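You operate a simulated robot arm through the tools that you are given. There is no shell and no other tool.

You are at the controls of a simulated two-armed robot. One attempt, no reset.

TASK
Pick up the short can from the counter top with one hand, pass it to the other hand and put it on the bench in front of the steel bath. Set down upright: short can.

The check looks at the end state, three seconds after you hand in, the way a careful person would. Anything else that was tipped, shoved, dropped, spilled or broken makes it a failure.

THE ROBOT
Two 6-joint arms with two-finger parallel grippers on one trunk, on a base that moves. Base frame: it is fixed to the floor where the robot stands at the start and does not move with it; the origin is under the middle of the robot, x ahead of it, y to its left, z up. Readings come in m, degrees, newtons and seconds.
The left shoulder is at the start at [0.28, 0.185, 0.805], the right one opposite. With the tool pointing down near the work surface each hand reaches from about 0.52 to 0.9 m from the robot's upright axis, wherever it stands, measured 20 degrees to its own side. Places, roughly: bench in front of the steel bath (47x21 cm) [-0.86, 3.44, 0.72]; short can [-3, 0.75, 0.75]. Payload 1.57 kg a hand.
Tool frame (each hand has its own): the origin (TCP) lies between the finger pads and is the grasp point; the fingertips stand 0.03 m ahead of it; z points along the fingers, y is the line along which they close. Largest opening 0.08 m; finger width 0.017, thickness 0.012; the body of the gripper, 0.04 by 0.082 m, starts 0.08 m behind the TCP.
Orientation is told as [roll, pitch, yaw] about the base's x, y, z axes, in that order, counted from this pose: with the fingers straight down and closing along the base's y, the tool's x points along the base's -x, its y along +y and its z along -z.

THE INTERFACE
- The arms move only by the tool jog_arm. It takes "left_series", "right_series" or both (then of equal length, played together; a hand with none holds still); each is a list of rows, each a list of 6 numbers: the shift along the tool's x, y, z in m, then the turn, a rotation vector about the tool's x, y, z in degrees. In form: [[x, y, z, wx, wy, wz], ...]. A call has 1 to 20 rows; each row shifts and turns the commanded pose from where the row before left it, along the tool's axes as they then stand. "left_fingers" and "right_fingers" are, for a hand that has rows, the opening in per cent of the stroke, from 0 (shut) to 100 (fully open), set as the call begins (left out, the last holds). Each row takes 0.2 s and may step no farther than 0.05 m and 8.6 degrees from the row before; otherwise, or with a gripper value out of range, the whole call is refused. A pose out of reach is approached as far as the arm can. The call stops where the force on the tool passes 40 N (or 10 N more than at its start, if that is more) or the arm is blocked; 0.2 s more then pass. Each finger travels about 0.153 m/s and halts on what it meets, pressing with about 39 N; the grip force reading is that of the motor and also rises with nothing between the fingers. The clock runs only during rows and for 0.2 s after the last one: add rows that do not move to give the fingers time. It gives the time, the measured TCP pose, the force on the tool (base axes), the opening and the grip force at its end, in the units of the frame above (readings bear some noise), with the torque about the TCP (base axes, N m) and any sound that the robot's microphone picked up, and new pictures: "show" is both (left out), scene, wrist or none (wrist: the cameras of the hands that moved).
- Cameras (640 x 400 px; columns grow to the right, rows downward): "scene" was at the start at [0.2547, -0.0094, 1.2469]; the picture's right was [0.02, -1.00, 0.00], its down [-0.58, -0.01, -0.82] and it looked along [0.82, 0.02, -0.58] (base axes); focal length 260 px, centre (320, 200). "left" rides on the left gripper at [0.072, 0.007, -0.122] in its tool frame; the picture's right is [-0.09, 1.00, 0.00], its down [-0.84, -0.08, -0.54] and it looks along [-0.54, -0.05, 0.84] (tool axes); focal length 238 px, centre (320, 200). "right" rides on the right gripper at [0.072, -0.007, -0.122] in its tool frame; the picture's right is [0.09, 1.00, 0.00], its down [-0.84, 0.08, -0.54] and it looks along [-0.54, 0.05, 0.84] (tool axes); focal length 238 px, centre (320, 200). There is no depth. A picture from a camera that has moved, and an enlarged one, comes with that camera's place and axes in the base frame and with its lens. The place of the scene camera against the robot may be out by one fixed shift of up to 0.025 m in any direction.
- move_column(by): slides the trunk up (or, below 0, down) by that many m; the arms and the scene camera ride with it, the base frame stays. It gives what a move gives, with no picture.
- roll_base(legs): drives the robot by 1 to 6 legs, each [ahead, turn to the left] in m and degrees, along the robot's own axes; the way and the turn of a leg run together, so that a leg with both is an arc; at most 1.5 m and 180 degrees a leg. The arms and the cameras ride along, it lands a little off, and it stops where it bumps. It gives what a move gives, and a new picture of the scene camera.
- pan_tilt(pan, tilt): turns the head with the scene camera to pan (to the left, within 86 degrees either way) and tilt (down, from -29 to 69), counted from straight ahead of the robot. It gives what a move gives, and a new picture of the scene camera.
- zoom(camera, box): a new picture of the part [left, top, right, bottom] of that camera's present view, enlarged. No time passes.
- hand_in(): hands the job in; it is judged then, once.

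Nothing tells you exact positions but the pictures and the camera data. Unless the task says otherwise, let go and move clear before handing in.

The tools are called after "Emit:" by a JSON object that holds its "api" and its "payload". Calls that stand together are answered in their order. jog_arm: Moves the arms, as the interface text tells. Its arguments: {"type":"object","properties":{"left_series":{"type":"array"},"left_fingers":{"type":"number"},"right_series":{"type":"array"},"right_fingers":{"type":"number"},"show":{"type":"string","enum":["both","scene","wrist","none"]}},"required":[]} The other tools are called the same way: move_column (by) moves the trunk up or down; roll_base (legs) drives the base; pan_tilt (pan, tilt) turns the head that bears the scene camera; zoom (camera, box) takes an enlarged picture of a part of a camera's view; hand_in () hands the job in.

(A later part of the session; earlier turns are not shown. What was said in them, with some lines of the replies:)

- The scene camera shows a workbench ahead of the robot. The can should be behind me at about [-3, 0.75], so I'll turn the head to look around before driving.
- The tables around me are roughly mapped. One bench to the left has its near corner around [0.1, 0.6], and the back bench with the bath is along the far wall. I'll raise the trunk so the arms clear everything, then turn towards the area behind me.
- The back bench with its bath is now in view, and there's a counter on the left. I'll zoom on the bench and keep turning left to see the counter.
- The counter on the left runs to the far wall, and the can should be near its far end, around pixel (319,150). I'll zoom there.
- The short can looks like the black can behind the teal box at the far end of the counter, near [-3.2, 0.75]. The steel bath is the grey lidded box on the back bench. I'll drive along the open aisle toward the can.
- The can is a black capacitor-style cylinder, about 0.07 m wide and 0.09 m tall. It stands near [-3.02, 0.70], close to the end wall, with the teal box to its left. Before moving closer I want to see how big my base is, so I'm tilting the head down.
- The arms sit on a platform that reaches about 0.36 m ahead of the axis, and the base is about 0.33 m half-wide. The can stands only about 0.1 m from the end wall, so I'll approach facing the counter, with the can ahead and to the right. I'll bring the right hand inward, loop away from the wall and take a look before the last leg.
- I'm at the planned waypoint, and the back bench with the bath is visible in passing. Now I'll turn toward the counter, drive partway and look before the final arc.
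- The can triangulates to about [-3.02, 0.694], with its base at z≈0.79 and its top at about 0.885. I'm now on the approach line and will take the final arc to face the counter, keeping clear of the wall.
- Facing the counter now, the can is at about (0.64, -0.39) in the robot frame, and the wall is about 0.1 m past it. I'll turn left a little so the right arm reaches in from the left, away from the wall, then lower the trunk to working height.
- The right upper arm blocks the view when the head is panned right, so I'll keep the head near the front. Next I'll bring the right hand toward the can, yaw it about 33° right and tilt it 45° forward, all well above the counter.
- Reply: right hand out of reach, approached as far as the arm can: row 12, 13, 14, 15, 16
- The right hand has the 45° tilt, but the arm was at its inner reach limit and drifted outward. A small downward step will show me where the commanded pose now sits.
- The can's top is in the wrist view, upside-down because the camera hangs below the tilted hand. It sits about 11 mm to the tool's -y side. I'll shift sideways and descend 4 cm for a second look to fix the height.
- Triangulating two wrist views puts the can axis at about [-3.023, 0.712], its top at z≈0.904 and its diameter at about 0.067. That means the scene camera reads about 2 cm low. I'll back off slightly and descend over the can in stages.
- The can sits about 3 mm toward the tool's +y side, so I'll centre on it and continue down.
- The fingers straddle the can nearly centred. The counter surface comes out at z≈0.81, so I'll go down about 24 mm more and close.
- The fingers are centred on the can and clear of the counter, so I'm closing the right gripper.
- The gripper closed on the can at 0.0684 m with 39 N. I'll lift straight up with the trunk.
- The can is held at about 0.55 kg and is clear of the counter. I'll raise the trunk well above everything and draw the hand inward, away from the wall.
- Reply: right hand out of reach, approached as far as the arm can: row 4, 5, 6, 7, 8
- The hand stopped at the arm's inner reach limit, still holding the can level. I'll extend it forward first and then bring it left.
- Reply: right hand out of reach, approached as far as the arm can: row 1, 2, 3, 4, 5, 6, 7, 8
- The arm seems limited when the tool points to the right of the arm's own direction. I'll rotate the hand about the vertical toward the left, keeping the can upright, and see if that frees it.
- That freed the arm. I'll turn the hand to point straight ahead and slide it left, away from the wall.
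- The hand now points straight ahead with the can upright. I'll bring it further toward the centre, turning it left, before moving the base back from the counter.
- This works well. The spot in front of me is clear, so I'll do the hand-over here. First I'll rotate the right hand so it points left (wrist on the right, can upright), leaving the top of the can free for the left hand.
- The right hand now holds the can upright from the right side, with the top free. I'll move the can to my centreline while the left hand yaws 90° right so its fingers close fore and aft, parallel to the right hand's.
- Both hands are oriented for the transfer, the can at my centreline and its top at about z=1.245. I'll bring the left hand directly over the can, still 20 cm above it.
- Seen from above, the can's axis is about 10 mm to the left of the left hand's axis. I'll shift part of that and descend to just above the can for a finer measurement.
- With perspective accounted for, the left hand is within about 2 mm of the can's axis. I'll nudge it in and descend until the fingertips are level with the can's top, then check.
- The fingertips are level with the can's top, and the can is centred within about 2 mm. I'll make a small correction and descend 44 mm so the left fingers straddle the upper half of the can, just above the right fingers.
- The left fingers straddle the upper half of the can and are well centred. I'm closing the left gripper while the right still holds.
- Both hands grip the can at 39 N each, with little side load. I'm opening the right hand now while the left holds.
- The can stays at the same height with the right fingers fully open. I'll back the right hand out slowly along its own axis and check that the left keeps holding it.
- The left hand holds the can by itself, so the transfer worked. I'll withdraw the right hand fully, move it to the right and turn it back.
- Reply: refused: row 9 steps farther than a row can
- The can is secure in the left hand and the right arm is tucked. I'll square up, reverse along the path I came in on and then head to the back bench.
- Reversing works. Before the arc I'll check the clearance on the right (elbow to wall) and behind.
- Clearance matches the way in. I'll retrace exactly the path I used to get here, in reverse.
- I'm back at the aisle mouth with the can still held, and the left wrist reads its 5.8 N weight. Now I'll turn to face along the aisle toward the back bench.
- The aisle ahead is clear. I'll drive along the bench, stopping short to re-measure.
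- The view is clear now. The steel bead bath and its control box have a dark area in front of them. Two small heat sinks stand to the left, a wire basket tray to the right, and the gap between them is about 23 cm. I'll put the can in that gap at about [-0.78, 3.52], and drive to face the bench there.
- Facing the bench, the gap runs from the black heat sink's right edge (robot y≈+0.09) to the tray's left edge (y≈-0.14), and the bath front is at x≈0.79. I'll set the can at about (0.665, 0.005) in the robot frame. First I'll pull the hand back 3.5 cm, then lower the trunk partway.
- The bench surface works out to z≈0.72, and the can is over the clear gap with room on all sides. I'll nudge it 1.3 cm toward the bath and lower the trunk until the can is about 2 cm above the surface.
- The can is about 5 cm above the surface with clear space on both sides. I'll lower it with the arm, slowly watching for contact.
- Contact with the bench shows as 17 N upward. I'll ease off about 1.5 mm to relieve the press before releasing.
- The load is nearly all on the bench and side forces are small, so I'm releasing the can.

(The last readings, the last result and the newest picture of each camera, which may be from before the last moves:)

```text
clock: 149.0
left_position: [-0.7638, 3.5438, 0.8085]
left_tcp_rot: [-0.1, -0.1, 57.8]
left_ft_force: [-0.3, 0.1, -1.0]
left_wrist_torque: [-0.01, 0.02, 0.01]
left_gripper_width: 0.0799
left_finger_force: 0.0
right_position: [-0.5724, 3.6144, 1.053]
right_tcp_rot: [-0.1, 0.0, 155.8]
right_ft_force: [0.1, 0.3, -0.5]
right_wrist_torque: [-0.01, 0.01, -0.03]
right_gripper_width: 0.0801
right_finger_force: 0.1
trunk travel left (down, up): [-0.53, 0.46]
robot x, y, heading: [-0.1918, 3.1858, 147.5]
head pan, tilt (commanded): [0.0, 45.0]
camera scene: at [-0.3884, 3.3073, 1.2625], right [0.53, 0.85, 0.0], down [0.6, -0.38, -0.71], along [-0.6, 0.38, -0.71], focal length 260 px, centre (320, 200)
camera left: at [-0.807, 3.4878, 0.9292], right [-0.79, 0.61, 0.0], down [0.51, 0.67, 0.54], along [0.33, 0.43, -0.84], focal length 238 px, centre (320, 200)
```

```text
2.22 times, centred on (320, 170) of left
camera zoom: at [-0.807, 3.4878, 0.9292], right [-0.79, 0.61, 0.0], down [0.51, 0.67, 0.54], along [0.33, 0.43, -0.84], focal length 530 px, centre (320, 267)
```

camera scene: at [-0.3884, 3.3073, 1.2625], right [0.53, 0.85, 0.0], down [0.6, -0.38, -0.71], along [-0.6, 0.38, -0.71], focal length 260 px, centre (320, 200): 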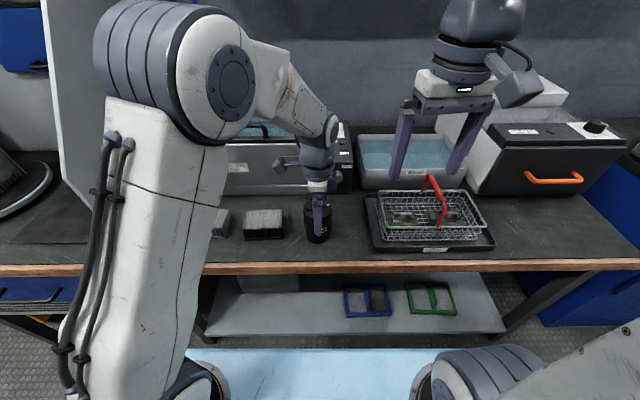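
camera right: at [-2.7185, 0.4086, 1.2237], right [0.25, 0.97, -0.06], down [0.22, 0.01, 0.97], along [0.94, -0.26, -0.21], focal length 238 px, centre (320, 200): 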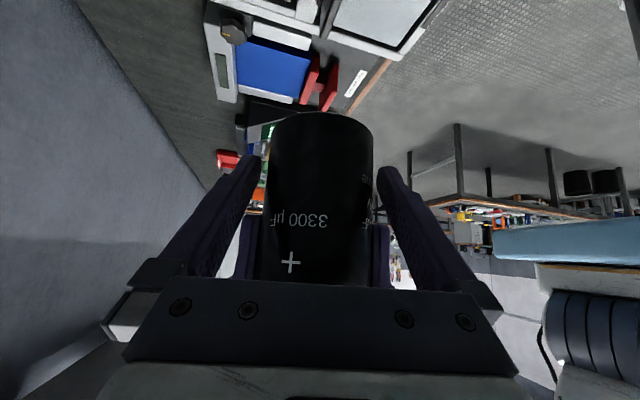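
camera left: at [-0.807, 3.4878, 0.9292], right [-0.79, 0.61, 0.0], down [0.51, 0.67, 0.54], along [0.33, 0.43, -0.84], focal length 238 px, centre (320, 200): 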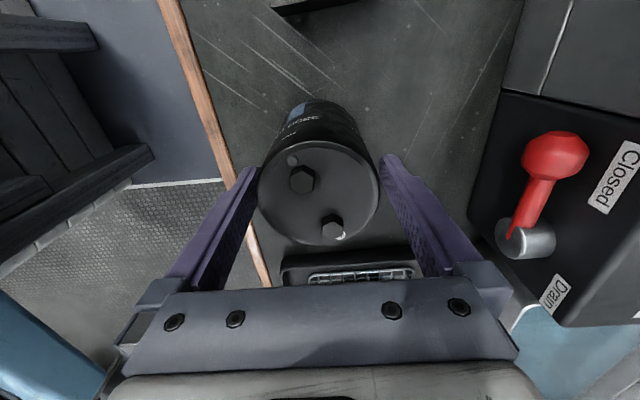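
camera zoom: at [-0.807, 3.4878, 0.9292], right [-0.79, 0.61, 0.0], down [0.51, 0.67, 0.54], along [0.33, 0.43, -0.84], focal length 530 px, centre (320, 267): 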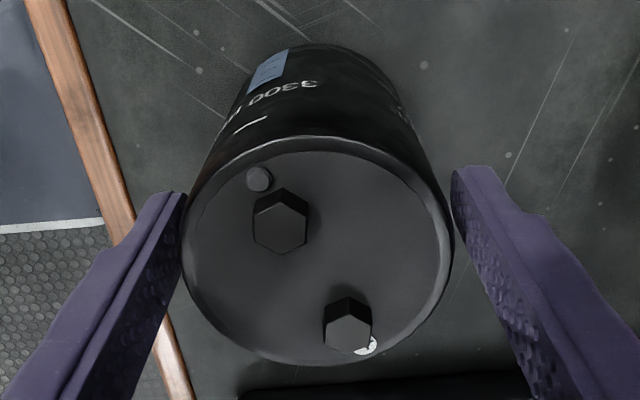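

The can stands upright on the bench, and the open fingers are clear on both sides. I'll raise the left hand straight up, gently at first.

Emit:
{"api": "jog_arm", "payload": {"left_series": [[0, -0.0007, -0.004, 0, 0, 0], [0, 0, -0.01, 0, 0, 0], [0, 0, -0.015, 0, 0, 0], [0, 0, -0.02, 0, 0, 0], [0, 0, -0.03, 0, 0, 0], [0, 0, -0.04, 0, 0, 0], [0, 0, -0.04, 0, 0, 0]], "show": "both"}}

Emit:
{"api": "zoom", "payload": {"camera": "scene", "box": [240, 160, 400, 260]}}

```text
clock: 150.6
left_position: [-0.7629, 3.5414, 0.9666]
left_tcp_rot: [-0.1, 0.0, 57.8]
left_ft_force: [0.5, 0.5, -0.4]
left_wrist_torque: [0.0, -0.01, 0.01]
left_gripper_width: 0.0799
left_finger_force: 0.1
right_position: [-0.5725, 3.6162, 1.0522]
right_tcp_rot: [0.0, 0.1, 155.8]
right_ft_force: [0.7, -0.7, 0.2]
right_wrist_torque: [-0.01, 0.02, -0.03]
right_gripper_width: 0.0799
right_finger_force: 0.0
trunk travel left (down, up): [-0.53, 0.46]
robot x, y, heading: [-0.1884, 3.1908, 147.6]
head pan, tilt (commanded): [0.0, 45.0]
camera scene: at [-0.3885, 3.3074, 1.2625], right [0.53, 0.85, 0.0], down [0.6, -0.38, -0.71], along [-0.6, 0.38, -0.71], focal length 260 px, centre (320, 200)
camera left: at [-0.8071, 3.4851, 1.0873], right [-0.79, 0.61, 0.0], down [0.51, 0.67, 0.54], along [0.33, 0.43, -0.84], focal length 238 px, centre (320, 200)
```

scene: 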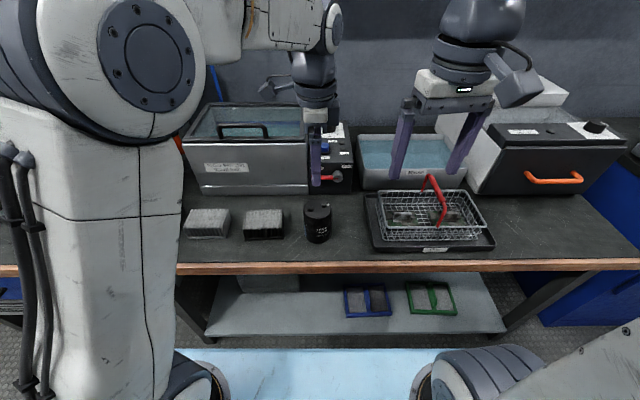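
left: 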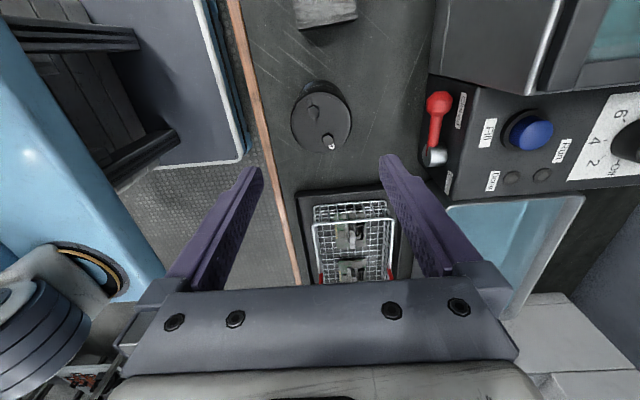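

```text
4.00 times, centred on (320, 210) of scene
camera zoom: at [-0.3885, 3.3074, 1.2625], right [0.53, 0.85, 0.0], down [0.6, -0.38, -0.71], along [-0.6, 0.38, -0.71], focal length 1039 px, centre (320, 160)
```

zoom: 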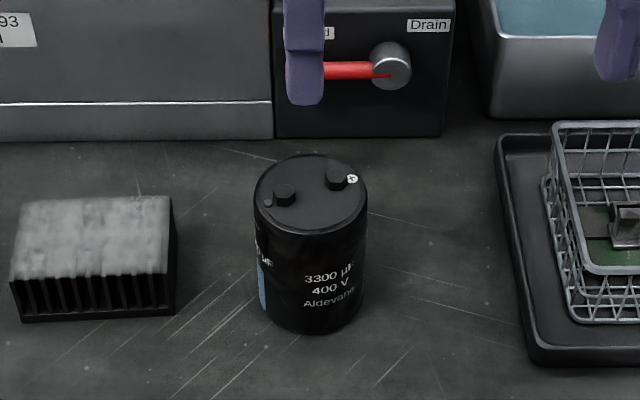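

The can stands upright and undisturbed in front of the bath, with nothing else moved. I'll raise the trunk, back away a little and take a last look.

Emit:
{"api": "move_column", "payload": {"by": 0.2}}

Emit:
{"api": "roll_base", "payload": {"legs": [[-0.15, 0]]}}

Emit:
{"api": "zoom", "payload": {"camera": "scene", "box": [200, 150, 440, 300]}}

```text
clock: 152.8
left_position: [-0.7629, 3.5425, 1.1657]
left_tcp_rot: [0.0, 0.0, 57.7]
left_ft_force: [0.4, 0.0, 0.2]
left_wrist_torque: [0.0, 0.01, 0.03]
left_gripper_width: 0.08
left_finger_force: 0.0
right_position: [-0.5731, 3.6154, 1.2531]
right_tcp_rot: [-0.1, 0.0, 155.9]
right_ft_force: [0.0, -0.1, -0.1]
right_wrist_torque: [-0.03, -0.02, -0.01]
right_gripper_width: 0.08
right_finger_force: 0.0
trunk travel left (down, up): [-0.73, 0.26]
robot x, y, heading: [-0.1921, 3.1898, 147.9]
head pan, tilt (commanded): [0.0, 45.0]
```

```text
clock: 154.1
left_position: [-0.6377, 3.4617, 1.1659]
left_tcp_rot: [0.0, -0.1, 57.7]
left_ft_force: [-0.3, 0.6, 0.3]
left_wrist_torque: [0.01, -0.01, -0.03]
left_gripper_width: 0.0799
left_finger_force: 0.1
right_position: [-0.447, 3.5355, 1.2533]
right_tcp_rot: [0.0, 0.1, 155.9]
right_ft_force: [-0.2, -0.3, 0.2]
right_wrist_torque: [0.02, -0.03, 0.01]
right_gripper_width: 0.0797
right_finger_force: 0.1
trunk travel left (down, up): [-0.73, 0.26]
robot x, y, heading: [-0.0612, 3.1087, 147.9]
head pan, tilt (commanded): [0.0, 45.0]
camera scene: at [-0.2625, 3.2275, 1.4625], right [0.53, 0.85, 0.0], down [0.6, -0.38, -0.71], along [-0.6, 0.38, -0.71], focal length 260 px, centre (320, 200)
```

scene: 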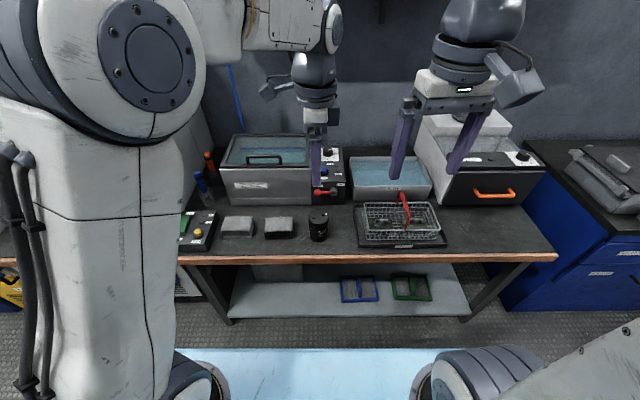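

```text
2.67 times, centred on (320, 225) of scene
camera zoom: at [-0.2625, 3.2275, 1.4625], right [0.53, 0.85, 0.0], down [0.6, -0.38, -0.71], along [-0.6, 0.38, -0.71], focal length 693 px, centre (320, 133)
```

zoom: 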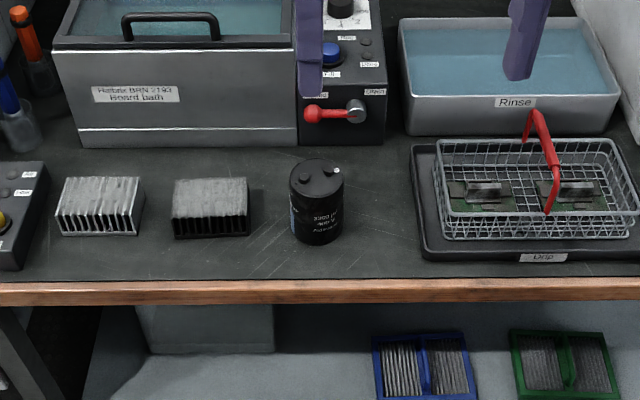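

The can stands upright on the bench in front of the steel bath, between the heat sinks and the basket tray. Nothing else has moved and both hands are empty and clear, so I'm handing in.

Emit:
{"api": "hand_in", "payload": {}}

```text
The job is handed in.
```

The short can is standing upright on the bench in front of the steel bath, and I've handed the job in. I haven't been told how it was judged.

- **Pick-up:** the right hand took the can from the far end of the counter, gripping low from the side.
- **Hand-over:** the left hand gripped the top of the can in the air above the counter, then the right hand let go and withdrew.
- **Placement:** the left hand set it down at about [-0.76, 3.54]. That is in the gap between the black heat sink and the wire basket tray, inside the 47x21 cm area as I measured it.

In the last pictures nothing else on the bench looked moved. I saw no sign of a bump while driving, and both hands were open and clear of the can.
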